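You operate a simulated robot arm through the tools that you are given. There is no shell and no other tool. Be economical: measure what you need, move in short steps, check, and stop when the job is done.

You are at the controls of a simulated two-armed robot. One attempt, no reset.

## Task
Fetch the eraser and set it on the cream notepad. Open the cupboard drawer, take the hand roller and put it in the inside of the cupboard drawer and shut the drawer again. Pull the right cupboard door open. Any order will do. Set down upright: hand roller.

It is judged by the outcome, as a careful person would: the job done as asked, and still so three seconds after it is handed in. It fails if anything else is knocked over, pushed out of place, dropped, spilled or broken.

## Robot
Two 6-joint arms with fingered hands on one trunk, on a base that drives. Base frame: it is fixed to the floor where the robot stands at the start and does not move with it; the origin is under the middle of the robot, x ahead of it, y to its left, z up. Lengths are in mm, angles in rad, forces in N, time in s.
The left shoulder is at the start at [20, 171, 1490], the right one opposite. With the tool pointing down near the work surface each hand reaches from about 340 to 620 mm from the robot's upright axis, wherever it stands, measured 20 degrees to its own side. Places, roughly: cupboard drawer [4200, 2200, 700]; inside of the cupboard drawer [4200, 2200, 700]; right cupboard door [4400, 2500, 400]. Payload 4.4 kg a hand.
The tool frame of a hand sits at the grasp point between the pads (the TCP): z along the fingers, y along the line on which they close. The tips reach 33 mm beyond it. Largest opening 164 mm; the body of the gripper starts 93 mm behind the TCP. The gripper is a hand of 5 fingers: y runs from the thumb to the fingers, the wrist lies at [0, 0, -257] in the tool frame.
Orientation is that of the tool frame in the base frame, as a unit quaternion [w, x, y, z]. With the fingers straight down and closing along the base's y, the tool's x points along the base's -x, its y along +y and its z along -z.

## Interface
- The arms move only by the tool apply_moves. It takes "left_motion", "right_motion" or both (then of equal length, played together; a hand with none holds still); each is a list of rows, each a list of 2 entries, a list of its own where there are three numbers: the shift along the tool's x, y, z in mm, then the turn, a rotation vector about the tool's x, y, z in rad. In form: [[[tx, ty, tz], [wx, wy, wz]], ...]. A call has 1 to 12 rows; each row shifts and turns the commanded pose from where the row before left it, along the tool's axes as they then stand. Each row takes 0.2 s and may step no farther than 50 mm and 0.15 rad from the row before; otherwise, the whole call is refused. Where a pose cannot be reached the arm comes as near as it can. A force on the tool above 40 N (or 10 N above the force at the start of the call, whichever is more), or a blocked arm, ends the call early, and 0.2 s more pass. In this call time passes only in rows, and 0.2 s behind the last. It gives the time, the measured TCP pose, the force on the tool (base axes), the opening and the grip force at its end, in the units of the frame above (readings bear some noise), with the torque about the TCP (base axes, N m) and any sound that the robot's microphone picked up, and new pictures: "views" is both (left out), scene, wrist or none (wrist: the cameras of the hands that moved).
- Cameras (640 x 400 px; columns grow to the right, rows downward): "scene" is now at [74.6, 27.7, 1631.5]; the picture's right is [0.38, -0.92, 0.00], its down [-0.78, -0.33, -0.53] and it looks along [0.49, 0.20, -0.85] (base axes); focal length 274 px, centre (320, 200). "left" rides on the left gripper at [-93, -1, -124] in its tool frame; the picture's right is [0.01, -1.00, 0.00], its down [0.80, 0.01, -0.60] and it looks along [0.60, 0.01, 0.80] (tool axes); focal length 275 px, centre (320, 200). "right" rides on the right gripper at [93, -1, -124] in its tool frame; the picture's right is [0.01, 1.00, 0.00], its down [-0.80, 0.01, -0.60] and it looks along [-0.60, 0.01, 0.80] (tool axes); focal length 275 px, centre (320, 200). There is no depth. A picture from a camera that has moved, and an enlarged one, comes with that camera's place and axes in the base frame and with its lens.
- move_column(by): slides the trunk up (or, below 0, down) by that many mm; the arms and the scene camera ride with it, the base frame stays. It gives what a move gives, with no picture.
- roll_base(legs): drives the robot by 1 to 6 legs, each [ahead, left, turn to the left] in mm, mm and rad, along the robot's own axes; the way and the turn of a leg run together, so that a leg with both is an arc; at most 1500 mm and 3.142 rad a leg. The arms and the cameras ride along, it lands a little off, and it stops where it bumps. It gives what a move gives, and a new picture of the scene camera.
- move_fingers(fingers, thumb_bend, hand): sets how far each is bent, from 0 (flat) to 1 (curled in); at 0.3 the hand is open as for a grip, at 0.7 the pads meet at the TCP. One left out holds its place. A second passes; each finger stops where it meets its share of the squeeze, and holds until it gets a number again. It is the only way to open and close the hand. It gives what a move gives, with no picture; readings hold the bend of each and the force on the fingers (four entries, about 0 where the hand has none), thumb and palm.
- aim_head(pan, tilt): turns the head with the scene camera to pan (to the left, within 1.501 rad either way) and tilt (down, from -0.506 to 1.204), counted from straight ahead of the robot. It gives what a move gives, and a new picture of the scene camera.
- inspect(camera, box): a new picture of the part [left, top, right, bottom] of that camera's present view, enlarged. No time passes.
- close_job(): hands the job in; it is judged then, once.

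Go step by step. Nothing tells you exact positions but the pictures and the camera data: compare them with the known pose of the tool, close in by small moves and look again before you grip or let go. The budget is 165 turns and 260 pictures, counting those below and the enlarged ones. Unless the task says otherwise, let go and move clear before handing in, and close with one line.

The tools are called after "Call:" as name(argument=value, ...) on one line, values as JSON. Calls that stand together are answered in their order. apply_moves: Moves the arms, as the interface text tells. Its arguments: {"type":"object","properties":{"left_motion":{"type":"array"},"right_motion":{"type":"array"},"views":{"type":"string","enum":["both","scene","wrist","none"]}},"required":[]} The other tools are called the same way: move_column (by) slides the trunk up or down; move_fingers (fingers, thumb_bend, hand) moves the fingers one by one; roll_base (legs) drives the base; aim_head (pan, tilt) turns the head that bears the scene camera; inspect (camera, box) takes an enlarged picture of a part of a camera's view; close_job () hands the job in.

At the start:

```text
t: 0.0
left_eef_pos: [369.3, 319.0, 1006.4]
left_tcp_rot: [0.0, -0.001, 1.0, 0.0]
left_force: [-0.2, -0.4, 0.5]
left_wrist_torque: [-0.05, -0.02, 0.0]
left_gripper_width: 163.7
left_grip_force: 0.2
left_shape: jaw
left_bend: [0.3, 0.3]
left_finger forces: [0.0, 0.1, 0.0, 0.1, 0.0, 0.1]
right_eef_pos: [558.9, -56.6, 1040.9]
right_tcp_rot: [0.001, 0.0, 1.0, 0.0]
right_force: [-0.4, 0.0, 0.9]
right_wrist_torque: [0.02, 0.01, -0.04]
right_gripper_width: 163.8
right_grip_force: 0.0
right_shape: jaw
right_bend: [0.3, 0.3]
right_finger forces: [0.1, 0.0, 0.0, 0.0, 0.1, 0.0]
trunk travel left (down, up): [-742.0, 0.0]
robot x, y, heading: [0.9, 0.2, 0.001]
head pan, tilt: [0.394, 1.012]
```

scene: 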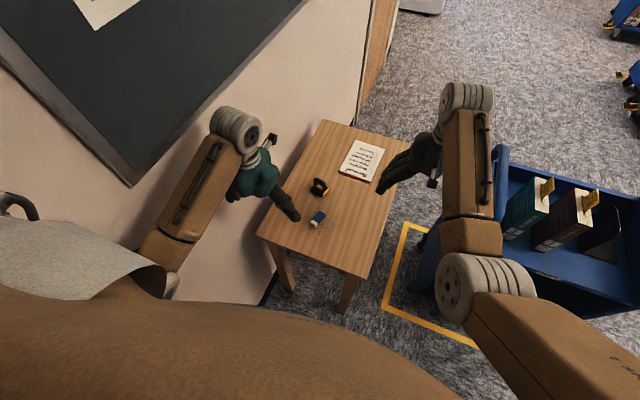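
right: 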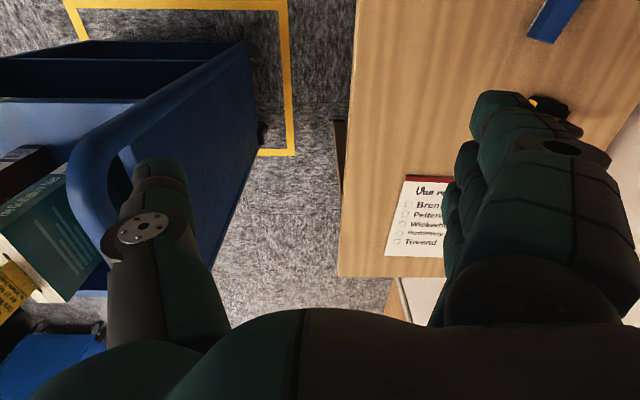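
left: 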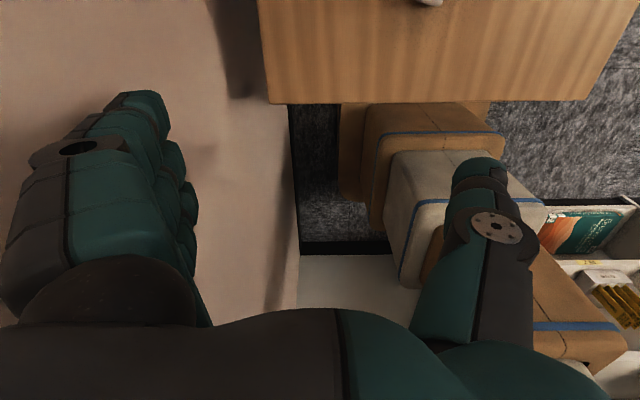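

I see a small wooden table ahead with a notepad, a black-yellow thing and a blue-white thing that may be the eraser. I'll enlarge to be sure.

Call:
inspect(camera="scene", box=[240, 110, 420, 290])

Call:
aim_head(pan=0.4, tilt=0.3)

```text
2.22 times, centred on (330, 200) of scene
camera zoom: at [74.6, 27.7, 1631.5], right [0.38, -0.92, 0.0], down [-0.78, -0.33, -0.53], along [0.49, 0.2, -0.85], focal length 610 px, centre (298, 200)
```

zoom: 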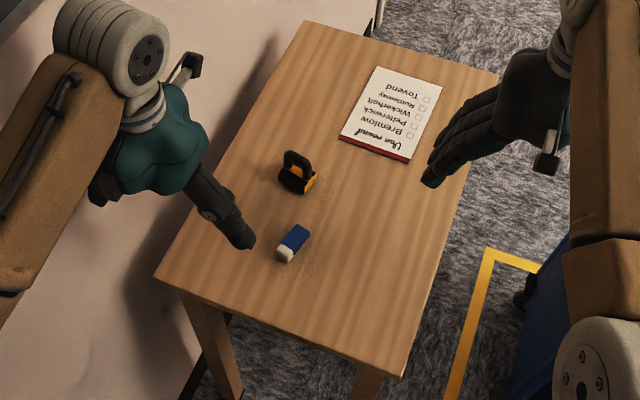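

```text
t: 1.1
left_eef_pos: [368.6, 319.6, 1006.7]
left_tcp_rot: [-0.001, 0.0, 1.0, 0.0]
left_force: [0.1, 0.0, 0.0]
left_wrist_torque: [-0.01, 0.0, 0.0]
left_gripper_width: 163.9
left_grip_force: 0.1
left_shape: jaw
left_bend: [0.3, 0.3]
left_finger forces: [0.1, 0.0, 0.1, 0.0, 0.1, 0.0]
right_eef_pos: [560.5, -57.3, 1042.0]
right_tcp_rot: [-0.001, 0.0, 1.0, 0.0]
right_force: [-0.3, 0.3, 0.3]
right_wrist_torque: [-0.01, -0.01, 0.01]
right_gripper_width: 163.8
right_grip_force: 0.1
right_shape: jaw
right_bend: [0.3, 0.3]
right_finger forces: [0.0, 0.1, 0.0, 0.1, 0.0, 0.0]
trunk travel left (down, up): [-742.0, 0.0]
robot x, y, heading: [0.6, 1.2, 0.002]
head pan, tilt: [0.4, 0.3]
camera scene: at [97.1, 37.5, 1691.8], right [0.39, -0.92, 0.0], down [-0.27, -0.12, -0.95], along [0.88, 0.37, -0.3], focal length 274 px, centre (320, 200)
```

scene: 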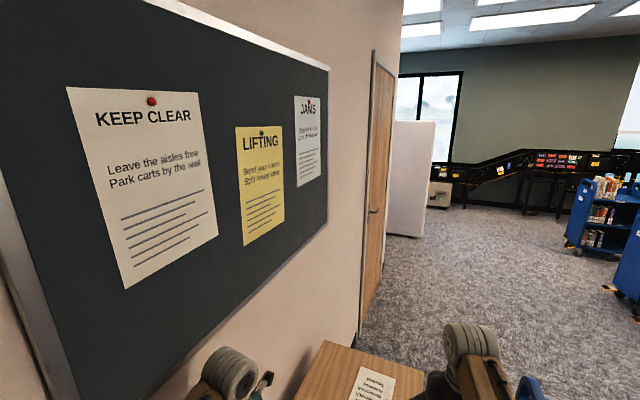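

The eraser (blue/white) is at roughly (483, 204) with the table near z≈780; the notepad is near (640, 110). I move the left hand above the eraser to measure better.

Call:
aim_head(pan=0.39, tilt=1.0)

Call:
apply_moves(left_motion=[[[-20, -27, 5], [0, 0, 0]], [[-20, -27, 5], [0, 0, 0]], [[-20, -27, 5], [0, 0, 0]], [[-20, -27, 5], [0, 0, 0]]])

```text
t: 2.1
left_eef_pos: [369.2, 318.8, 1006.1]
left_tcp_rot: [0.0, 0.0, 1.0, 0.0]
left_force: [0.3, -0.3, 0.3]
left_wrist_torque: [-0.01, 0.02, 0.03]
left_gripper_width: 163.7
left_grip_force: 0.0
left_shape: jaw
left_bend: [0.3, 0.3]
left_finger forces: [0.0, 0.0, 0.1, 0.1, 0.0, 0.1]
right_eef_pos: [559.9, -58.2, 1039.2]
right_tcp_rot: [0.001, 0.0, 1.0, -0.001]
right_force: [-1.0, 0.0, 0.6]
right_wrist_torque: [0.0, 0.01, 0.0]
right_gripper_width: 163.9
right_grip_force: 0.0
right_shape: jaw
right_bend: [0.3, 0.3]
right_finger forces: [0.1, 0.1, 0.0, 0.1, 0.1, 0.0]
trunk travel left (down, up): [-742.0, 0.0]
robot x, y, heading: [-2.2, 0.9, -0.005]
head pan, tilt: [0.389, 1.0]
camera scene: at [75.6, 27.7, 1632.5], right [0.38, -0.93, 0.0], down [-0.78, -0.32, -0.54], along [0.5, 0.21, -0.84], focal length 274 px, centre (320, 200)
```

scene: 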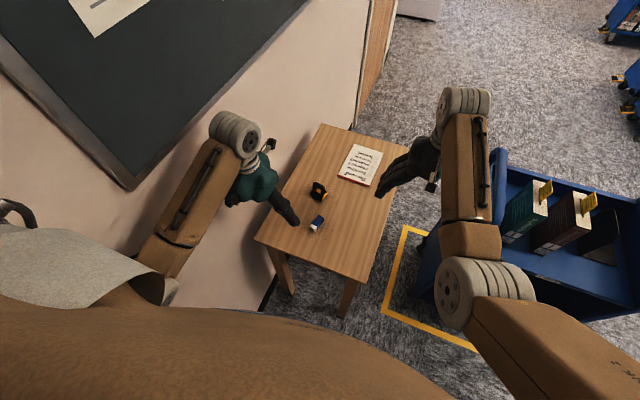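

```text
t: 3.1
left_eef_pos: [450.3, 209.7, 986.9]
left_tcp_rot: [-0.001, 0.0, 1.0, 0.001]
left_force: [0.2, -0.1, -1.3]
left_wrist_torque: [0.05, -0.02, -0.03]
left_gripper_width: 164.1
left_grip_force: 0.0
left_shape: jaw
left_bend: [0.3, 0.3]
left_finger forces: [0.1, 0.0, 0.0, 0.0, 0.0, 0.0]
right_eef_pos: [561.1, -57.7, 1041.6]
right_tcp_rot: [-0.001, 0.0, 1.0, -0.001]
right_force: [0.6, 0.2, 0.0]
right_wrist_torque: [0.04, 0.0, -0.01]
right_gripper_width: 163.9
right_grip_force: 0.1
right_shape: jaw
right_bend: [0.3, 0.3]
right_finger forces: [0.0, 0.0, 0.0, 0.0, 0.0, 0.1]
trunk travel left (down, up): [-742.0, 0.0]
robot x, y, heading: [1.9, -0.1, 0.0]
head pan, tilt: [0.389, 1.0]
camera scene: at [76.7, 26.1, 1632.4], right [0.38, -0.93, 0.0], down [-0.78, -0.32, -0.54], along [0.5, 0.21, -0.84], focal length 274 px, centre (320, 200)
camera left: at [542.9, 207.7, 1110.4], right [-0.01, -1.0, 0.0], down [-0.8, 0.01, 0.6], along [-0.6, 0.01, -0.8], focal length 275 px, centre (320, 200)
```

scene: 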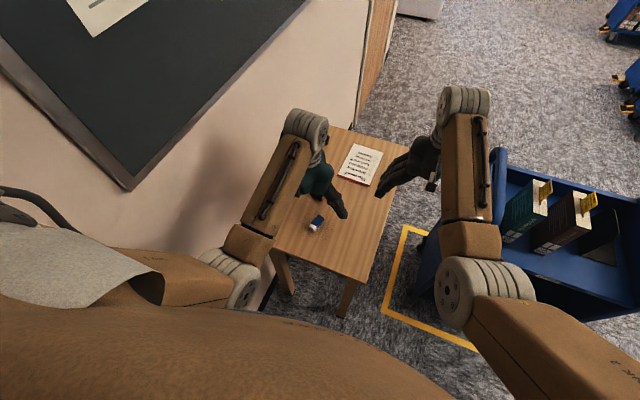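
left: 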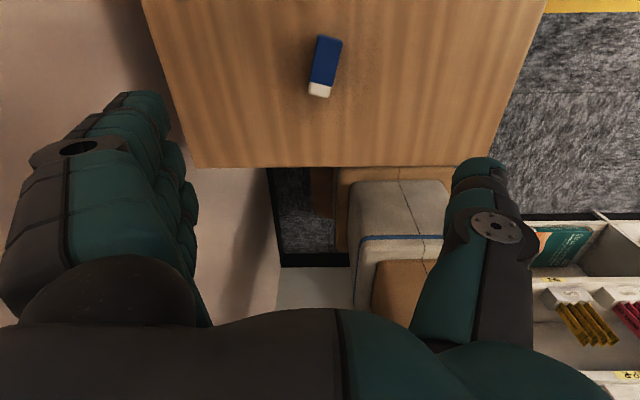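

The eraser lies at about (482, 206), its top near z≈795, turned about −10°. I line up above it and come lower.

Call:
apply_moves(left_motion=[[[-16, 2, 30], [0, 0, 0]], [[-16, 2, 30], [0, 0, 0.08]], [[0, 0, 30], [0, 0, 0.09]]], views="both")

```text
t: 4.0
left_eef_pos: [482.8, 215.6, 896.7]
left_tcp_rot: [0.0, 0.086, 0.996, 0.0]
left_force: [0.1, 0.4, -0.3]
left_wrist_torque: [0.0, -0.01, -0.02]
left_gripper_width: 163.8
left_grip_force: 0.0
left_shape: jaw
left_bend: [0.3, 0.3]
left_finger forces: [0.0, 0.0, 0.1, 0.0, 0.0, 0.1]
right_eef_pos: [559.6, -57.7, 1040.6]
right_tcp_rot: [0.0, 0.0, 1.0, 0.0]
right_force: [0.7, -0.1, -0.1]
right_wrist_torque: [0.04, -0.01, -0.03]
right_gripper_width: 164.1
right_grip_force: 0.1
right_shape: jaw
right_bend: [0.3, 0.3]
right_finger forces: [0.1, 0.0, 0.1, 0.1, 0.1, 0.0]
trunk travel left (down, up): [-742.0, 0.0]
robot x, y, heading: [-1.2, -5.2, 0.001]
head pan, tilt: [0.389, 1.0]
camera scene: at [75.4, 27.7, 1632.4], right [0.38, -0.93, 0.0], down [-0.78, -0.32, -0.54], along [0.5, 0.2, -0.84], focal length 274 px, centre (320, 200)
camera left: at [573.1, 198.5, 1020.2], right [-0.18, -0.98, 0.0], down [-0.79, 0.15, 0.6], along [-0.59, 0.11, -0.8], focal length 275 px, centre (320, 200)
```

scene: 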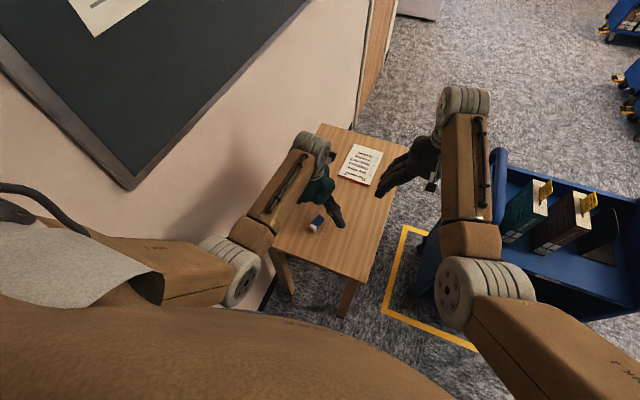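
left: 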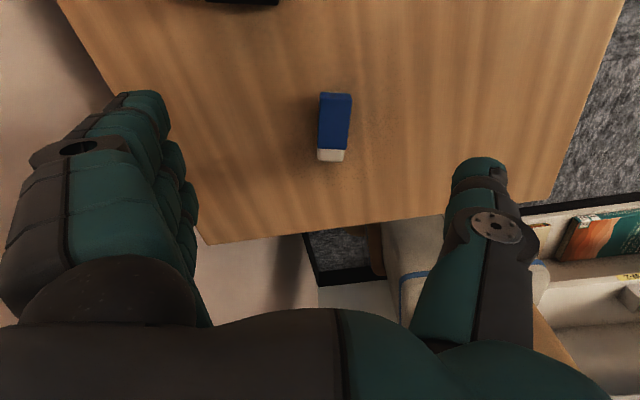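

The eraser centre comes out at (480, 204, 788), so the hand must shift 11 mm sideways. I then descend with the tips staying just over the table.

Call:
apply_moves(left_motion=[[[0, -11, 20], [0, 0, 0]], [[0, 0, 30], [0, 0, 0]], [[0, 0, 22], [0, 0, 0]]], views="wrist")

```text
t: 4.8
left_eef_pos: [479.7, 204.6, 824.5]
left_tcp_rot: [0.0, 0.087, 0.996, -0.001]
left_force: [0.3, -0.1, -0.1]
left_wrist_torque: [0.0, 0.04, -0.01]
left_gripper_width: 163.9
left_grip_force: 0.1
left_shape: jaw
left_bend: [0.3, 0.3]
left_finger forces: [0.0, 0.0, 0.0, 0.0, 0.0, 0.0]
right_eef_pos: [559.8, -56.9, 1039.4]
right_tcp_rot: [0.001, 0.0, 1.0, -0.001]
right_force: [0.6, 0.0, 1.2]
right_wrist_torque: [0.02, -0.01, 0.05]
right_gripper_width: 163.9
right_grip_force: 0.0
right_shape: jaw
right_bend: [0.3, 0.3]
right_finger forces: [0.1, 0.1, 0.1, 0.1, 0.0, 0.0]
trunk travel left (down, up): [-742.0, 0.0]
robot x, y, heading: [2.8, 1.4, -0.004]
head pan, tilt: [0.389, 1.0]
camera left: at [571.5, 187.6, 948.3], right [-0.18, -0.98, 0.0], down [-0.79, 0.15, 0.6], along [-0.59, 0.11, -0.8], focal length 275 px, centre (320, 200)
```

left: 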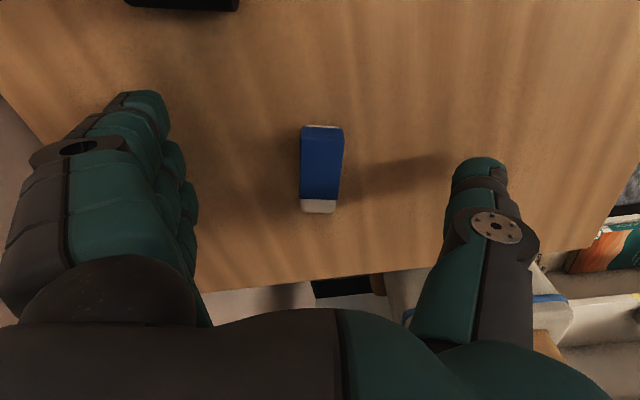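

The eraser is centred under the hand. I go 9 mm lower and close gently.

Call:
apply_moves(left_motion=[[[0, 0, 9], [0, 0, 0]]], views="none")

Call:
move_fingers(hand="left", fingers=0.55, thumb_bend=0.55)

Call:
inspect(camera="left", box=[0, 0, 640, 400])

```text
t: 5.2
left_eef_pos: [479.9, 206.6, 815.0]
left_tcp_rot: [0.0, 0.085, 0.996, 0.0]
left_force: [-0.4, -0.1, -0.1]
left_wrist_torque: [0.02, 0.0, -0.02]
left_gripper_width: 163.9
left_grip_force: 0.1
left_shape: jaw
left_bend: [0.3, 0.3]
left_finger forces: [0.0, 0.0, 0.0, 0.0, 0.0, 0.0]
right_eef_pos: [560.1, -57.9, 1039.9]
right_tcp_rot: [0.0, 0.0, 1.0, 0.0]
right_force: [-0.2, 0.1, 0.0]
right_wrist_torque: [-0.01, -0.01, -0.02]
right_gripper_width: 163.9
right_grip_force: 0.0
right_shape: jaw
right_bend: [0.3, 0.3]
right_finger forces: [0.1, 0.0, 0.0, 0.0, 0.1, 0.0]
trunk travel left (down, up): [-742.0, 0.0]
robot x, y, heading: [1.7, 3.0, -0.001]
head pan, tilt: [0.389, 1.0]
```

```text
t: 5.7
left_eef_pos: [484.4, 201.8, 822.6]
left_tcp_rot: [0.006, 0.087, 0.996, -0.002]
left_force: [-6.9, -3.7, 23.4]
left_wrist_torque: [-0.68, 0.89, -0.2]
left_gripper_width: 87.0
left_grip_force: 11.5
left_shape: fingers
left_bend: [0.55, 0.54]
left_finger forces: [0.1, 0.1, 0.0, 7.0, 16.7, 0.1]
right_eef_pos: [559.1, -58.8, 1042.0]
right_tcp_rot: [0.001, 0.0, 1.0, 0.0]
right_force: [0.3, 0.1, -0.9]
right_wrist_torque: [-0.03, 0.01, 0.0]
right_gripper_width: 163.9
right_grip_force: 0.1
right_shape: jaw
right_bend: [0.3, 0.3]
right_finger forces: [0.0, 0.0, 0.1, 0.1, 0.0, 0.0]
trunk travel left (down, up): [-742.0, 0.0]
robot x, y, heading: [-0.4, -0.9, -0.002]
head pan, tilt: [0.389, 1.0]
stopped (left hand): the force on the tool passed its limit at 44 N (the readings are from after the stop); the commanded pose is now the measured one
```

```text
1.00 times, centred on (320, 200) of left (not enlarged: the box is as wide or as high as the picture)
camera zoom: at [574.1, 185.2, 946.6], right [-0.18, -0.98, 0.0], down [-0.79, 0.15, 0.59], along [-0.58, 0.11, -0.81], focal length 275 px, centre (320, 200)
```

zoom: 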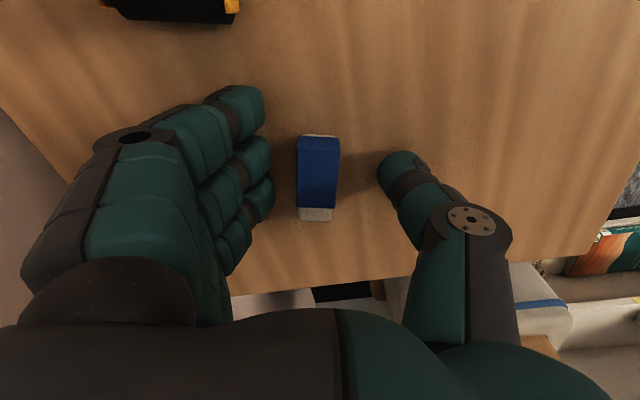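

The thumb tip pressed on the table as it curled, so the bent tips reach lower than I assumed. I rise about 15 mm and look.

Call:
apply_moves(left_motion=[[[3, 1, -14], [0, 0, 0]]], views="none")

Call:
move_fingers(hand="left", fingers=0.62, thumb_bend=0.62)

Call:
inspect(camera="left", box=[0, 0, 640, 400])

```text
t: 6.1
left_eef_pos: [478.6, 205.3, 832.0]
left_tcp_rot: [0.005, 0.085, 0.996, -0.001]
left_force: [0.7, 0.2, 0.2]
left_wrist_torque: [0.01, 0.01, 0.03]
left_gripper_width: 81.4
left_grip_force: 0.0
left_shape: fingers
left_bend: [0.55, 0.55]
left_finger forces: [0.0, 0.0, 0.1, 0.0, 0.0, 0.0]
right_eef_pos: [560.7, -58.2, 1041.5]
right_tcp_rot: [0.0, 0.0, 1.0, 0.0]
right_force: [0.0, 0.0, 0.7]
right_wrist_torque: [-0.02, -0.02, 0.0]
right_gripper_width: 163.7
right_grip_force: 0.1
right_shape: jaw
right_bend: [0.3, 0.3]
right_finger forces: [0.1, 0.1, 0.1, 0.0, 0.1, 0.1]
trunk travel left (down, up): [-742.0, 0.0]
robot x, y, heading: [1.6, -0.4, 0.0]
head pan, tilt: [0.389, 1.0]
```

```text
t: 7.1
left_eef_pos: [479.5, 203.7, 833.2]
left_tcp_rot: [0.005, 0.086, 0.996, 0.0]
left_force: [0.7, -0.7, -0.6]
left_wrist_torque: [-0.01, 0.0, 0.0]
left_gripper_width: 57.3
left_grip_force: 0.1
left_shape: fingers
left_bend: [0.62, 0.62]
left_finger forces: [0.0, 0.0, 0.0, 0.0, 0.1, 0.0]
right_eef_pos: [560.2, -58.1, 1041.0]
right_tcp_rot: [0.0, 0.0, 1.0, 0.0]
right_force: [-0.5, -0.3, -1.1]
right_wrist_torque: [0.01, 0.01, -0.01]
right_gripper_width: 163.8
right_grip_force: 0.1
right_shape: jaw
right_bend: [0.3, 0.3]
right_finger forces: [0.0, 0.0, 0.0, 0.0, 0.1, 0.0]
trunk travel left (down, up): [-742.0, 0.0]
robot x, y, heading: [0.3, 1.4, 0.003]
head pan, tilt: [0.389, 1.0]
```

```text
1.00 times, centred on (320, 200) of left (not enlarged: the box is as wide or as high as the picture)
camera zoom: at [569.5, 187.0, 957.9], right [-0.18, -0.98, 0.0], down [-0.79, 0.15, 0.59], along [-0.58, 0.11, -0.81], focal length 275 px, centre (320, 200)
```

zoom: 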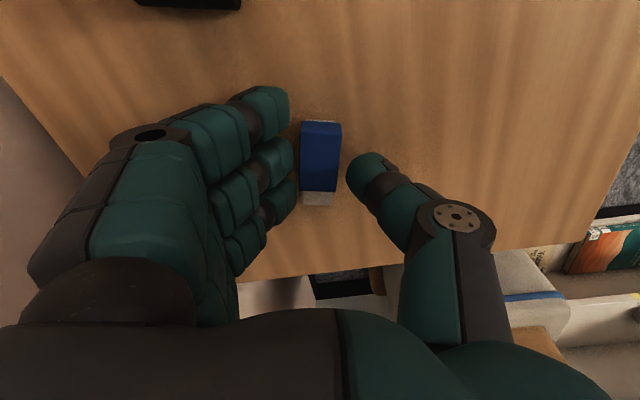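

No contact now and the eraser sits between thumb and fingers. I lower 5 mm and close on it.

Call:
apply_moves(left_motion=[[[0, 0, 5], [0, 0, 0]]], views="none")

Call:
move_fingers(hand="left", fingers=0.75, thumb_bend=0.75)

Call:
inspect(camera="left", box=[0, 0, 640, 400])

```text
t: 7.5
left_eef_pos: [480.8, 204.1, 827.1]
left_tcp_rot: [0.005, 0.085, 0.996, 0.0]
left_force: [0.1, -0.3, 0.3]
left_wrist_torque: [0.01, 0.0, 0.0]
left_gripper_width: 56.7
left_grip_force: 0.0
left_shape: fingers
left_bend: [0.62, 0.62]
left_finger forces: [0.1, 0.0, 0.0, 0.0, 0.1, 0.1]
right_eef_pos: [559.8, -57.1, 1040.5]
right_tcp_rot: [0.0, -0.001, 1.0, 0.0]
right_force: [-0.5, 0.6, -0.3]
right_wrist_torque: [-0.03, -0.01, 0.03]
right_gripper_width: 164.1
right_grip_force: 0.0
right_shape: jaw
right_bend: [0.3, 0.3]
right_finger forces: [0.1, 0.1, 0.1, 0.0, 0.0, 0.0]
trunk travel left (down, up): [-742.0, 0.0]
robot x, y, heading: [1.0, -0.7, 0.002]
head pan, tilt: [0.389, 1.0]
```

```text
t: 8.5
left_eef_pos: [480.4, 204.2, 828.4]
left_tcp_rot: [0.005, 0.085, 0.996, 0.0]
left_force: [-0.5, -0.2, 0.1]
left_wrist_torque: [-0.03, -0.01, 0.02]
left_gripper_width: 45.7
left_grip_force: 29.6
left_shape: fingers
left_bend: [0.73, 0.66]
left_finger forces: [0.0, 12.8, 16.8, 0.0, 29.6, 0.1]
right_eef_pos: [559.7, -57.2, 1040.9]
right_tcp_rot: [0.0, 0.0, 1.0, 0.001]
right_force: [0.4, -0.6, 0.7]
right_wrist_torque: [0.0, 0.01, 0.01]
right_gripper_width: 164.0
right_grip_force: 0.1
right_shape: jaw
right_bend: [0.3, 0.3]
right_finger forces: [0.0, 0.0, 0.1, 0.1, 0.0, 0.0]
trunk travel left (down, up): [-742.0, 0.0]
robot x, y, heading: [1.1, 1.9, -0.001]
head pan, tilt: [0.389, 1.0]
```

```text
1.00 times, centred on (320, 200) of left (not enlarged: the box is as wide or as high as the picture)
camera zoom: at [570.5, 187.3, 952.8], right [-0.18, -0.98, 0.0], down [-0.79, 0.15, 0.59], along [-0.58, 0.11, -0.81], focal length 275 px, centre (320, 200)
```

zoom: 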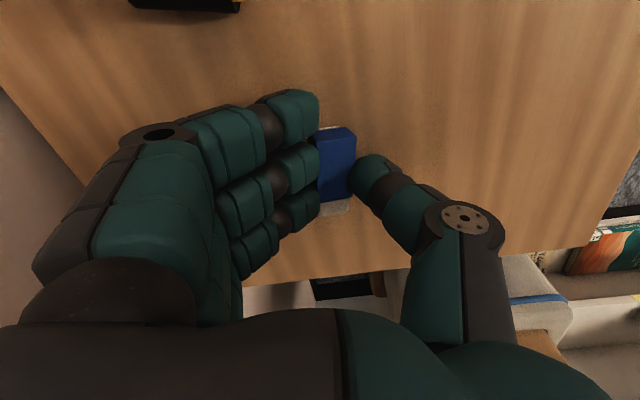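

The eraser is gripped with about 30 N. I lift it and check.

Call:
apply_moves(left_motion=[[[0, 0, -20], [0, 0, 0]], [[0, 0, -40], [0, 0, 0]], [[0, 0, -40], [0, 0, 0]]], views="both")

```text
t: 9.3
left_eef_pos: [480.2, 206.2, 928.9]
left_tcp_rot: [0.004, 0.086, 0.996, -0.001]
left_force: [-0.9, 1.1, -0.2]
left_wrist_torque: [-0.01, -0.03, 0.01]
left_gripper_width: 45.6
left_grip_force: 29.5
left_shape: fingers
left_bend: [0.73, 0.66]
left_finger forces: [0.0, 12.8, 16.6, 0.0, 29.5, 0.0]
right_eef_pos: [559.3, -58.4, 1040.6]
right_tcp_rot: [0.0, 0.0, 1.0, 0.0]
right_force: [0.2, -0.7, 0.2]
right_wrist_torque: [-0.02, -0.03, 0.01]
right_gripper_width: 163.5
right_grip_force: 0.0
right_shape: jaw
right_bend: [0.3, 0.3]
right_finger forces: [0.0, 0.0, 0.1, 0.0, 0.1, 0.0]
trunk travel left (down, up): [-742.0, 0.0]
robot x, y, heading: [-1.5, 2.3, -0.005]
head pan, tilt: [0.389, 1.0]
camera scene: at [75.5, 27.3, 1632.4], right [0.38, -0.93, 0.0], down [-0.78, -0.32, -0.54], along [0.5, 0.2, -0.84], focal length 274 px, centre (320, 200)
camera left: at [569.7, 188.7, 1054.5], right [-0.18, -0.98, 0.0], down [-0.79, 0.15, 0.59], along [-0.58, 0.11, -0.81], focal length 275 px, centre (320, 200)
```

scene: 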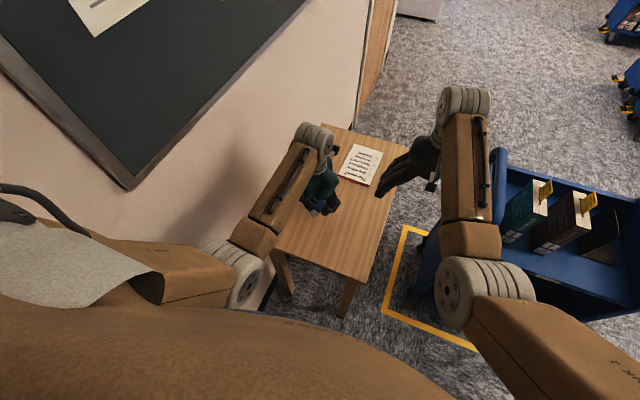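
left: 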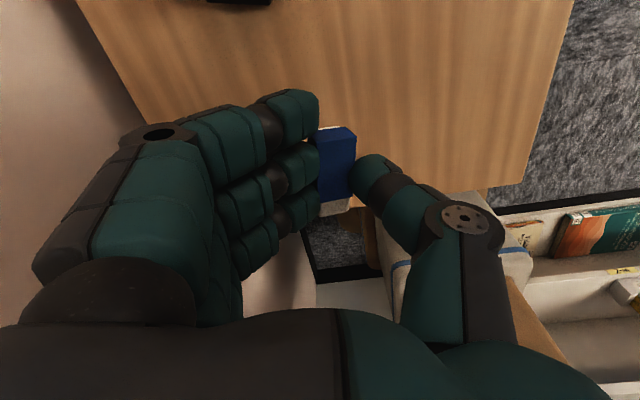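

The eraser is held. The notepad spans about x 709–896, y 80–210, out of reach from here, so I look at the surroundings to plan the driving.

Call:
aim_head(pan=-0.4, tilt=0.7)

Call:
aim_head(pan=-1.4, tilt=0.6)

Call:
aim_head(pan=0.0, tilt=0.25)

```text
t: 10.5
left_eef_pos: [480.0, 206.0, 930.0]
left_tcp_rot: [0.005, 0.085, 0.996, 0.0]
left_force: [-0.3, 0.0, -1.1]
left_wrist_torque: [-0.02, 0.0, 0.03]
left_gripper_width: 45.7
left_grip_force: 29.3
left_shape: fingers
left_bend: [0.73, 0.66]
left_finger forces: [0.0, 12.8, 16.6, 0.0, 29.6, 0.0]
right_eef_pos: [560.4, -57.1, 1040.3]
right_tcp_rot: [0.0, 0.0, 1.0, 0.0]
right_force: [-0.5, 0.4, -0.5]
right_wrist_torque: [-0.01, 0.0, 0.04]
right_gripper_width: 164.0
right_grip_force: 0.0
right_shape: jaw
right_bend: [0.3, 0.3]
right_finger forces: [0.0, 0.0, 0.1, 0.0, 0.0, 0.0]
trunk travel left (down, up): [-742.0, 0.0]
robot x, y, heading: [-0.0, 1.0, 0.004]
head pan, tilt: [-0.4, 0.7]
camera scene: at [89.4, -31.8, 1655.8], right [-0.39, -0.92, 0.0], down [-0.59, 0.25, -0.76], along [0.7, -0.3, -0.64], focal length 274 px, centre (320, 200)
```

scene: 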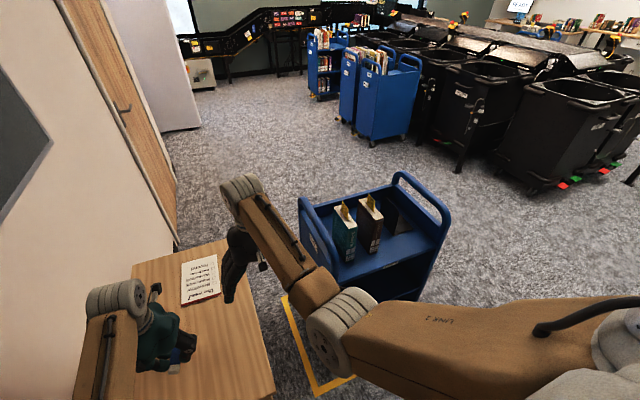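

```text
t: 11.7
left_eef_pos: [479.8, 205.2, 928.4]
left_tcp_rot: [0.006, 0.086, 0.996, -0.001]
left_force: [0.2, 0.3, -0.8]
left_wrist_torque: [-0.02, 0.0, 0.0]
left_gripper_width: 45.5
left_grip_force: 29.5
left_shape: fingers
left_bend: [0.73, 0.66]
left_finger forces: [0.0, 12.8, 16.7, 0.1, 29.7, 0.1]
right_eef_pos: [559.5, -57.0, 1040.3]
right_tcp_rot: [0.0, 0.0, 1.0, 0.001]
right_force: [0.4, -0.3, 0.3]
right_wrist_torque: [0.01, -0.02, 0.0]
right_gripper_width: 163.9
right_grip_force: 0.1
right_shape: jaw
right_bend: [0.3, 0.3]
right_finger forces: [0.0, 0.1, 0.0, 0.0, 0.0, 0.0]
trunk travel left (down, up): [-742.0, 0.0]
robot x, y, heading: [-0.8, 2.4, 0.003]
head pan, tilt: [-1.4, 0.6]
camera scene: at [26.3, -86.0, 1664.4], right [-0.99, -0.17, 0.0], down [-0.1, 0.56, -0.83], along [0.14, -0.81, -0.56], focal length 274 px, centre (320, 200)
```

scene: 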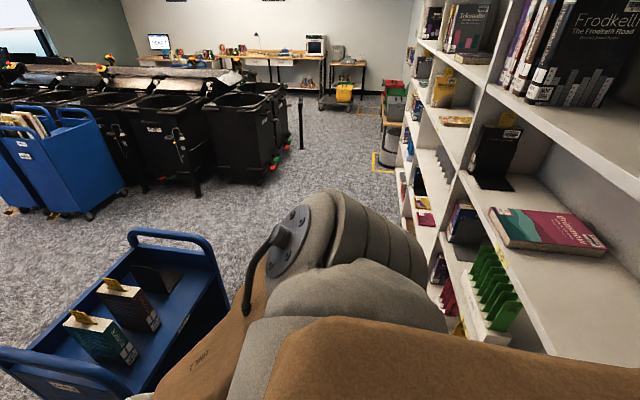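

```text
t: 13.3
left_eef_pos: [480.5, 205.5, 928.9]
left_tcp_rot: [0.005, 0.086, 0.996, -0.001]
left_force: [0.1, -0.7, -0.1]
left_wrist_torque: [-0.02, -0.03, 0.03]
left_gripper_width: 45.6
left_grip_force: 29.3
left_shape: fingers
left_bend: [0.73, 0.66]
left_finger forces: [0.1, 12.8, 16.6, 0.1, 29.6, 0.1]
right_eef_pos: [559.9, -58.0, 1040.9]
right_tcp_rot: [0.0, -0.001, 1.0, 0.0]
right_force: [-0.1, 0.9, 0.2]
right_wrist_torque: [0.02, 0.01, -0.02]
right_gripper_width: 164.0
right_grip_force: 0.0
right_shape: jaw
right_bend: [0.3, 0.3]
right_finger forces: [0.1, 0.0, 0.0, 0.0, 0.1, 0.0]
trunk travel left (down, up): [-742.0, 0.0]
robot x, y, heading: [1.2, -1.9, -0.001]
head pan, tilt: [0.0, 0.25]
camera scene: at [104.6, 1.0, 1696.6], right [0.0, -1.0, 0.0], down [-0.25, 0.0, -0.97], along [0.97, 0.0, -0.25], focal length 274 px, centre (320, 200)
```

scene: 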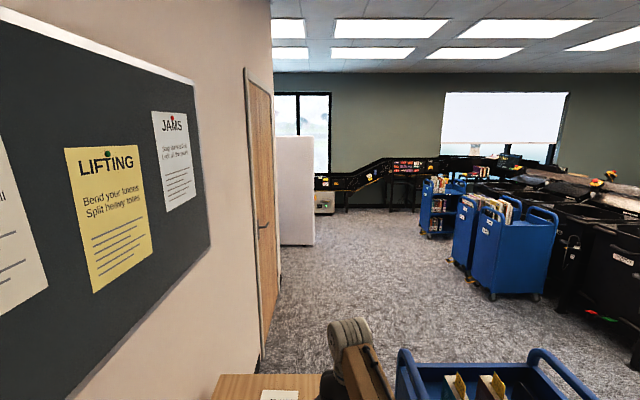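

There is a cart on the right (about x 530–835, y −270…−720) with free floor beyond; the notepad is easier to reach from the far side of the table. I tuck both hands high and in before driving.

Call:
apply_moves(left_motion=[[[10, 3, -34], [0, 0, 0]], [[10, 3, -34], [0, 0, 0]], [[10, 3, -34], [0, 0, 0]], [[10, 3, -34], [0, 0, 0]], [[10, 3, -34], [0, 0, 0]], [[10, 3, -34], [0, 0, 0]]], right_motion=[[[25, -20, -28], [0, 0, 0]], [[25, -20, -28], [0, 0, 0]], [[25, -20, -28], [0, 0, 0]], [[25, -20, -28], [0, 0, 0]], [[25, -20, -28], [0, 0, 0]], [[25, -20, -28], [0, 0, 0]]], views="none")

Call:
aim_head(pan=-0.7, tilt=0.8)

```text
t: 14.7
left_eef_pos: [463.5, 233.8, 1019.6]
left_tcp_rot: [0.006, 0.086, 0.996, -0.001]
left_force: [-1.0, 0.3, -0.8]
left_wrist_torque: [0.04, 0.0, -0.03]
left_gripper_width: 45.6
left_grip_force: 29.0
left_shape: fingers
left_bend: [0.73, 0.66]
left_finger forces: [0.0, 12.8, 16.6, 0.0, 29.4, 0.0]
left hand out of reach, approached as far as the arm can: row 3, 4, 5, 6
right_eef_pos: [503.5, -120.3, 1044.1]
right_tcp_rot: [0.001, 0.0, 1.0, 0.0]
right_force: [-0.2, 0.5, -0.4]
right_wrist_torque: [0.02, -0.01, -0.03]
right_gripper_width: 163.9
right_grip_force: 0.0
right_shape: jaw
right_bend: [0.3, 0.3]
right_finger forces: [0.0, 0.1, 0.0, 0.0, 0.0, 0.0]
right hand out of reach, approached as far as the arm can: row 2, 3, 4, 5, 6
trunk travel left (down, up): [-742.0, 0.0]
robot x, y, heading: [-0.4, 0.6, -0.0]
head pan, tilt: [0.0, 0.25]
```

```text
t: 15.7
left_eef_pos: [463.5, 233.7, 1018.7]
left_tcp_rot: [0.006, 0.085, 0.996, -0.001]
left_force: [1.3, -0.2, -0.5]
left_wrist_torque: [0.0, 0.0, 0.01]
left_gripper_width: 45.6
left_grip_force: 29.0
left_shape: fingers
left_bend: [0.73, 0.66]
left_finger forces: [0.0, 12.8, 16.5, 0.0, 29.5, 0.1]
right_eef_pos: [505.1, -121.2, 1043.0]
right_tcp_rot: [0.001, 0.0, 1.0, 0.0]
right_force: [0.1, 0.0, 1.0]
right_wrist_torque: [0.01, -0.01, -0.01]
right_gripper_width: 163.9
right_grip_force: 0.1
right_shape: jaw
right_bend: [0.3, 0.3]
right_finger forces: [0.1, 0.0, 0.1, 0.0, 0.0, 0.1]
trunk travel left (down, up): [-742.0, 0.0]
robot x, y, heading: [2.2, 1.6, -0.001]
head pan, tilt: [-0.7, 0.799]
camera scene: at [72.8, -50.9, 1647.6], right [-0.64, -0.77, 0.0], down [-0.55, 0.46, -0.7], along [0.53, -0.45, -0.72], focal length 274 px, centre (320, 200)
```

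scene: 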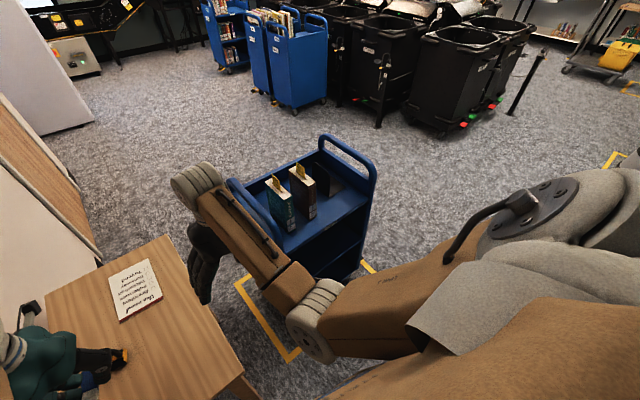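

With the fingers down the hands cannot go much above z≈1040, so I bring both nearer to the body instead.

Call:
apply_moves(left_motion=[[[20, 0, 0], [0, 0, 0]], [[20, 0, 0], [0, 0, 0]], [[20, 0, 0], [0, 0, 0]], [[10, 0, 0], [0, 0, 0]]], right_motion=[[[30, -15, 0], [0, 0, 0]], [[30, -15, 0], [0, 0, 0]], [[30, -15, 0], [0, 0, 0]], [[20, -15, 0], [0, 0, 0]]], views="scene")

```text
t: 16.7
left_eef_pos: [399.1, 248.5, 1000.2]
left_tcp_rot: [0.007, 0.085, 0.996, 0.0]
left_force: [0.4, -0.2, 0.1]
left_wrist_torque: [0.0, -0.01, -0.02]
left_gripper_width: 45.3
left_grip_force: 29.4
left_shape: fingers
left_bend: [0.73, 0.66]
left_finger forces: [0.0, 12.8, 16.5, 0.1, 29.5, 0.0]
left hand out of reach, approached as far as the arm can: row 1, 2, 3, 4
right_eef_pos: [408.4, -190.6, 1008.8]
right_tcp_rot: [0.009, 0.001, 1.0, -0.022]
right_force: [0.2, -0.1, 0.0]
right_wrist_torque: [0.03, -0.03, 0.04]
right_gripper_width: 163.8
right_grip_force: 0.1
right_shape: jaw
right_bend: [0.3, 0.3]
right_finger forces: [0.0, 0.0, 0.0, 0.0, 0.1, 0.0]
right hand out of reach, approached as far as the arm can: row 1, 2, 3, 4
trunk travel left (down, up): [-742.0, 0.0]
robot x, y, heading: [0.7, 3.9, 0.006]
head pan, tilt: [-0.7, 0.799]
camera scene: at [72.4, -51.3, 1647.6], right [-0.64, -0.76, 0.0], down [-0.55, 0.46, -0.7], along [0.53, -0.45, -0.72], focal length 274 px, centre (320, 200)
```

scene: 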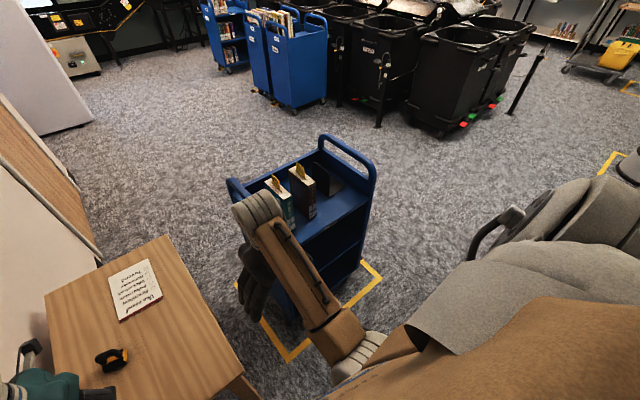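

The right hand now clears the cart by some 60 mm; I back off a little more, then strafe right past the cart.

Call:
roll_base(legs=[[-50, 0, 0], [0, -500, 0]])

```text
t: 20.2
left_eef_pos: [348.4, -244.3, 999.4]
left_tcp_rot: [0.006, 0.083, 0.997, 0.0]
left_force: [0.0, -0.1, -0.5]
left_wrist_torque: [0.02, 0.01, 0.0]
left_gripper_width: 45.6
left_grip_force: 29.5
left_shape: fingers
left_bend: [0.73, 0.66]
left_finger forces: [0.0, 12.8, 16.5, 0.0, 29.3, 0.0]
right_eef_pos: [351.9, -684.6, 1003.3]
right_tcp_rot: [0.002, 0.0, 1.0, -0.022]
right_force: [-0.5, -1.4, -0.2]
right_wrist_torque: [0.02, -0.01, 0.02]
right_gripper_width: 163.9
right_grip_force: 0.3
right_shape: jaw
right_bend: [0.3, 0.3]
right_finger forces: [0.0, 0.0, 0.1, 0.1, 0.0, 0.0]
trunk travel left (down, up): [-742.0, 0.0]
robot x, y, heading: [-50.5, -491.1, 0.007]
head pan, tilt: [-0.7, 0.799]
camera scene: at [22.8, -544.8, 1647.5], right [-0.64, -0.77, 0.0], down [-0.55, 0.46, -0.7], along [0.53, -0.45, -0.72], focal length 274 px, centre (320, 200)
```

scene: 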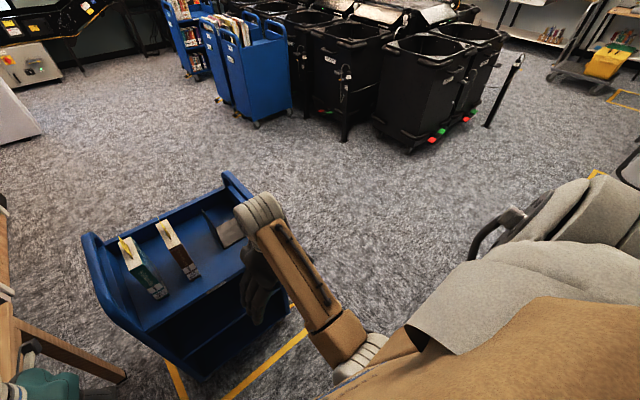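

Clear so far. I go on to the right, then forward past the cart.

Call:
roll_base(legs=[[0, -750, 0], [1450, 0, 0], [0, 550, 0], [0, 0, 2.27]])

Call:
aim_head(pan=0.0, tilt=0.7)

```text
t: 39.0
left_eef_pos: [970.2, -565.4, 999.2]
left_tcp_rot: [-0.003, 0.841, -0.542, -0.005]
left_force: [-0.1, 0.0, -0.3]
left_wrist_torque: [-0.01, 0.0, 0.01]
left_gripper_width: 45.5
left_grip_force: 27.5
left_shape: fingers
left_bend: [0.73, 0.66]
left_finger forces: [0.0, 12.3, 15.5, 0.1, 27.8, 0.0]
right_eef_pos: [1333.5, -316.2, 1004.0]
right_tcp_rot: [-0.02, 0.882, -0.471, 0.009]
right_force: [0.0, 0.6, 0.0]
right_wrist_torque: [0.01, -0.01, 0.05]
right_gripper_width: 163.8
right_grip_force: 0.1
right_shape: jaw
right_bend: [0.3, 0.3]
right_finger forces: [0.0, 0.0, 0.0, 0.0, 0.1, 0.0]
trunk travel left (down, up): [-742.0, 0.0]
robot x, y, heading: [1399.9, -756.1, 2.166]
head pan, tilt: [-0.7, 0.799]
camera scene: at [1403.4, -667.4, 1647.6], right [0.99, -0.1, 0.0], down [-0.07, -0.71, -0.7], along [0.07, 0.69, -0.72], focal length 274 px, centre (320, 200)
```

scene: 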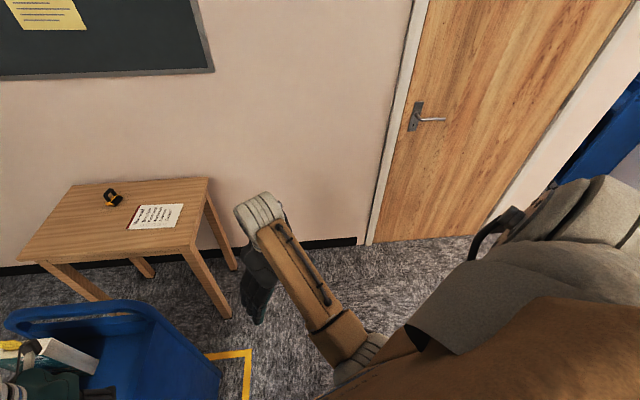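

```text
t: 40.0
left_eef_pos: [969.3, -566.4, 1000.5]
left_tcp_rot: [-0.004, 0.841, -0.541, -0.005]
left_force: [-0.9, 0.0, -0.7]
left_wrist_torque: [-0.04, -0.01, -0.02]
left_gripper_width: 45.7
left_grip_force: 27.1
left_shape: fingers
left_bend: [0.73, 0.66]
left_finger forces: [0.1, 12.3, 15.4, 0.0, 27.7, 0.1]
right_eef_pos: [1334.1, -314.6, 1002.9]
right_tcp_rot: [-0.02, 0.882, -0.47, 0.009]
right_force: [-0.6, -0.4, 0.1]
right_wrist_torque: [-0.02, 0.02, -0.02]
right_gripper_width: 164.1
right_grip_force: 0.0
right_shape: jaw
right_bend: [0.3, 0.3]
right_finger forces: [0.0, 0.0, 0.1, 0.1, 0.0, 0.1]
trunk travel left (down, up): [-742.0, 0.0]
robot x, y, heading: [1395.8, -758.8, 2.167]
head pan, tilt: [0.0, 0.7]
camera scene: at [1347.5, -677.3, 1655.8], right [0.83, 0.56, 0.0], down [0.36, -0.53, -0.76], along [-0.43, 0.63, -0.64], focal length 274 px, centre (320, 200)
```

scene: 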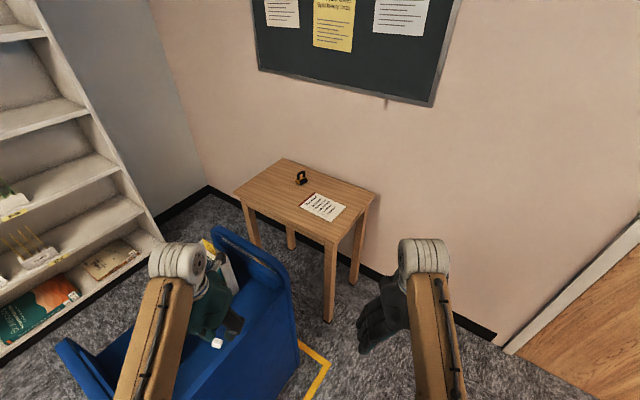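

The notepad is visible again from the far side. I swing wide of the cart, and then close in on the table's far end.

Call:
roll_base(legs=[[-123, -182, 0], [522, -353, 0], [0, 0, 0.28]])

```text
t: 45.8
left_eef_pos: [1152.2, -72.5, 1000.6]
left_tcp_rot: [-0.003, 0.912, -0.41, -0.006]
left_force: [0.3, 0.3, -1.3]
left_wrist_torque: [0.02, 0.01, 0.0]
left_gripper_width: 45.5
left_grip_force: 27.7
left_shape: fingers
left_bend: [0.73, 0.66]
left_finger forces: [0.0, 12.3, 15.3, 0.0, 27.6, 0.1]
right_eef_pos: [1425.4, 274.1, 1003.7]
right_tcp_rot: [-0.022, 0.942, -0.333, 0.006]
right_force: [-0.2, 0.2, -1.0]
right_wrist_torque: [0.03, 0.0, -0.02]
right_gripper_width: 164.1
right_grip_force: 0.0
right_shape: jaw
right_bend: [0.3, 0.3]
right_finger forces: [0.0, 0.1, 0.1, 0.1, 0.0, 0.0]
trunk travel left (down, up): [-742.0, 0.0]
robot x, y, heading: [1617.4, -125.7, 2.468]
head pan, tilt: [0.0, 0.7]
camera scene: at [1546.2, -67.6, 1655.8], right [0.62, 0.78, 0.0], down [0.5, -0.4, -0.76], along [-0.6, 0.48, -0.64], focal length 274 px, centre (320, 200)
```

scene: 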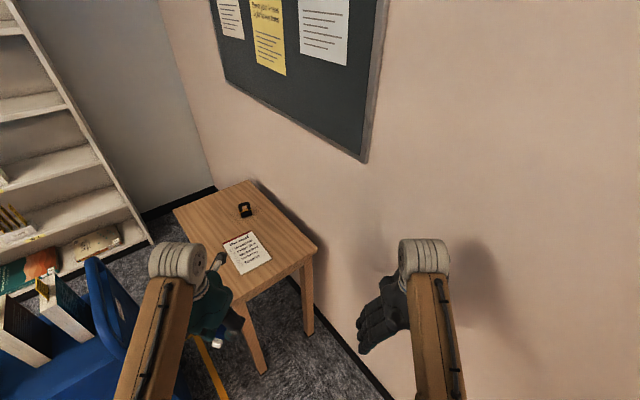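

The notepad centre checks out at about (804, 150). I close in toward the table by 310 mm.

Call:
roll_base(legs=[[243, 194, 0]])

```text
t: 47.9
left_eef_pos: [838.6, -64.4, 999.5]
left_tcp_rot: [-0.003, 0.91, -0.414, -0.006]
left_force: [0.0, 0.0, -0.1]
left_wrist_torque: [-0.04, -0.04, 0.01]
left_gripper_width: 45.7
left_grip_force: 27.8
left_shape: fingers
left_bend: [0.73, 0.66]
left_finger forces: [0.0, 12.3, 15.4, 0.0, 27.6, 0.0]
right_eef_pos: [1115.5, 280.2, 1003.3]
right_tcp_rot: [-0.023, 0.941, -0.338, 0.006]
right_force: [-0.7, 0.4, -0.1]
right_wrist_torque: [0.0, -0.05, -0.01]
right_gripper_width: 163.9
right_grip_force: 0.1
right_shape: jaw
right_bend: [0.3, 0.3]
right_finger forces: [0.1, 0.1, 0.0, 0.0, 0.1, 0.0]
trunk travel left (down, up): [-742.0, 0.0]
robot x, y, heading: [1306.6, -123.4, 2.461]
head pan, tilt: [0.0, 0.7]
camera scene: at [1232.3, -63.4, 1655.7], right [0.63, 0.78, 0.0], down [0.5, -0.41, -0.76], along [-0.59, 0.48, -0.64], focal length 274 px, centre (320, 200)
```

scene: 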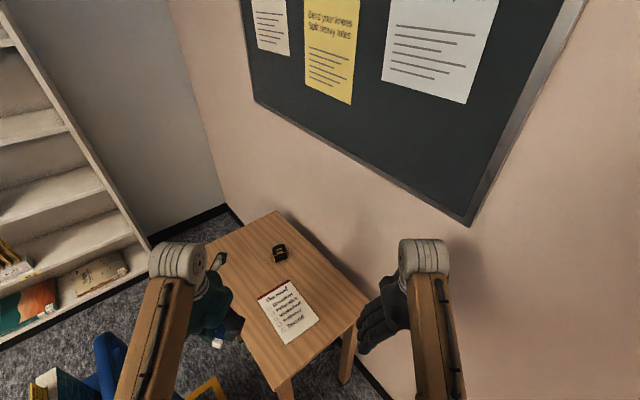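

Notepad centre ≈ (808, 142). I carry the eraser over it and start down.

Call:
apply_moves(left_motion=[[[-34, -23, 0], [0, 0, 0]], [[-34, -23, 0], [0, 0, 0]], [[-34, -23, 0], [0, 0, 0]], [[-34, -23, 0], [0, 0, 0]], [[-34, -23, 0], [0, 0, 0]], [[0, 0, 35], [0, 0, 0]], [[0, 0, 35], [0, 0, 0]], [[0, 0, 35], [0, 0, 0]]], views="both")

```text
t: 49.7
left_eef_pos: [811.4, 138.7, 896.6]
left_tcp_rot: [-0.003, 0.91, -0.415, -0.006]
left_force: [-0.6, -0.1, -0.6]
left_wrist_torque: [-0.01, 0.0, 0.0]
left_gripper_width: 45.0
left_grip_force: 27.5
left_shape: fingers
left_bend: [0.73, 0.66]
left_finger forces: [0.1, 12.3, 15.2, 0.0, 27.3, 0.1]
right_eef_pos: [1115.9, 280.3, 1003.7]
right_tcp_rot: [-0.022, 0.941, -0.338, 0.007]
right_force: [0.2, 0.6, -0.6]
right_wrist_torque: [0.0, -0.02, -0.01]
right_gripper_width: 163.6
right_grip_force: 0.1
right_shape: jaw
right_bend: [0.3, 0.3]
right_finger forces: [0.0, 0.1, 0.0, 0.0, 0.0, 0.0]
trunk travel left (down, up): [-742.0, 0.0]
robot x, y, heading: [1307.1, -127.6, 2.46]
head pan, tilt: [0.0, 0.7]
camera scene: at [1232.9, -63.2, 1655.8], right [0.63, 0.78, 0.0], down [0.5, -0.41, -0.76], along [-0.59, 0.48, -0.64], focal length 274 px, centre (320, 200)
camera left: at [753.0, 208.0, 1021.0], right [0.76, 0.65, 0.0], down [0.52, -0.62, 0.59], along [0.38, -0.45, -0.81], focal length 275 px, centre (320, 200)
```

scene: 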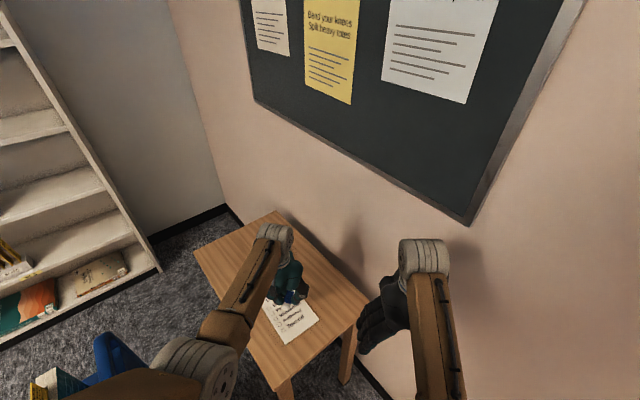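
left: 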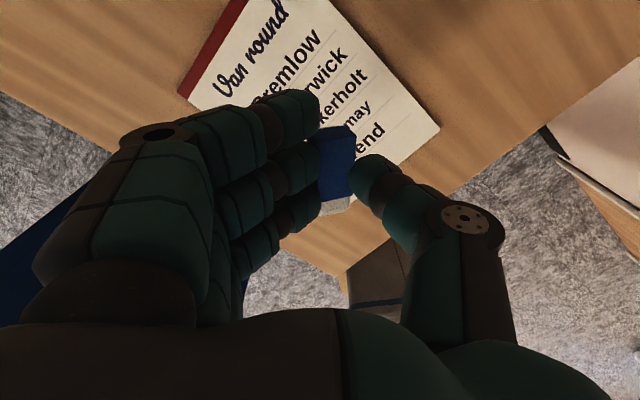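

The eraser hangs over the middle of the notepad. I lower it to just above the paper in small steps.

Call:
apply_moves(left_motion=[[[0, 0, 30], [0, 0, 0]], [[0, 0, 22], [0, 0, 0]], [[0, 0, 4], [0, 0, 0]], [[0, 0, 2], [0, 0, 0]]], views="wrist")

```text
t: 50.7
left_eef_pos: [812.6, 140.3, 838.9]
left_tcp_rot: [-0.003, 0.91, -0.414, -0.006]
left_force: [0.5, -0.2, -0.7]
left_wrist_torque: [-0.04, 0.03, 0.0]
left_gripper_width: 45.3
left_grip_force: 27.5
left_shape: fingers
left_bend: [0.73, 0.66]
left_finger forces: [0.1, 12.3, 15.1, 0.0, 27.1, 0.0]
right_eef_pos: [1116.1, 279.1, 1003.9]
right_tcp_rot: [-0.023, 0.941, -0.336, 0.006]
right_force: [0.2, -0.7, 0.8]
right_wrist_torque: [0.01, 0.0, 0.02]
right_gripper_width: 163.7
right_grip_force: 0.1
right_shape: jaw
right_bend: [0.3, 0.3]
right_finger forces: [0.0, 0.0, 0.0, 0.0, 0.0, 0.1]
trunk travel left (down, up): [-742.0, 0.0]
robot x, y, heading: [1305.8, -124.9, 2.457]
head pan, tilt: [0.0, 0.7]
camera left: at [753.5, 209.3, 964.1], right [0.76, 0.65, 0.0], down [0.52, -0.62, 0.59], along [0.38, -0.45, -0.81], focal length 275 px, centre (320, 200)
```

left: 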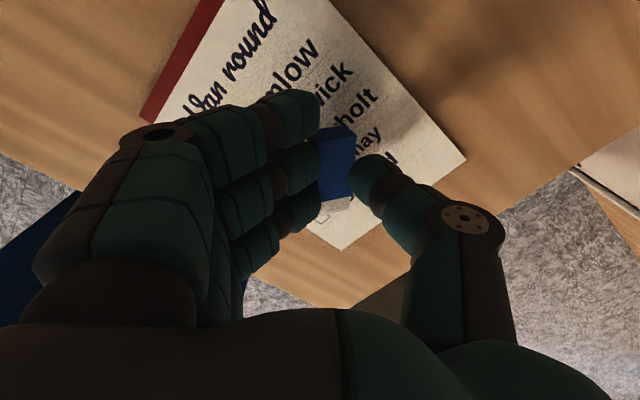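

Not touching yet, and the eraser could sit more central. I shift 15 mm inward and lower in 2 mm steps.

Call:
apply_moves(left_motion=[[[-15, 0, 0], [0, 0, 0]], [[0, 0, 2], [0, 0, 0]], [[0, 0, 2], [0, 0, 0]], [[0, 0, 1], [0, 0, 0]]], views="wrist")

```text
t: 51.7
left_eef_pos: [803.1, 152.1, 834.5]
left_tcp_rot: [-0.002, 0.91, -0.415, -0.005]
left_force: [0.8, 0.7, 0.0]
left_wrist_torque: [0.0, 0.0, 0.02]
left_gripper_width: 45.4
left_grip_force: 27.2
left_shape: fingers
left_bend: [0.73, 0.66]
left_finger forces: [0.1, 12.3, 15.0, 0.0, 27.1, 0.0]
right_eef_pos: [1115.9, 280.1, 1004.4]
right_tcp_rot: [-0.022, 0.941, -0.337, 0.007]
right_force: [0.1, -0.6, -0.1]
right_wrist_torque: [0.0, -0.04, -0.03]
right_gripper_width: 164.0
right_grip_force: 0.0
right_shape: jaw
right_bend: [0.3, 0.3]
right_finger forces: [0.1, 0.1, 0.0, 0.0, 0.0, 0.1]
trunk travel left (down, up): [-742.0, 0.0]
robot x, y, heading: [1306.3, -124.8, 2.457]
head pan, tilt: [0.0, 0.7]
camera left: at [744.2, 221.1, 959.1], right [0.76, 0.65, 0.0], down [0.52, -0.62, 0.59], along [0.38, -0.45, -0.81], focal length 275 px, centre (320, 200)
```

left: 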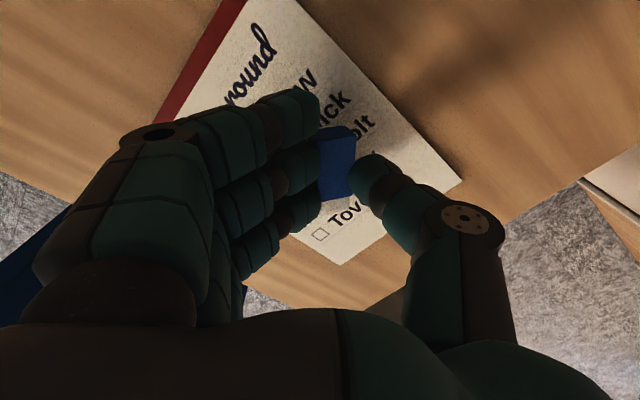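

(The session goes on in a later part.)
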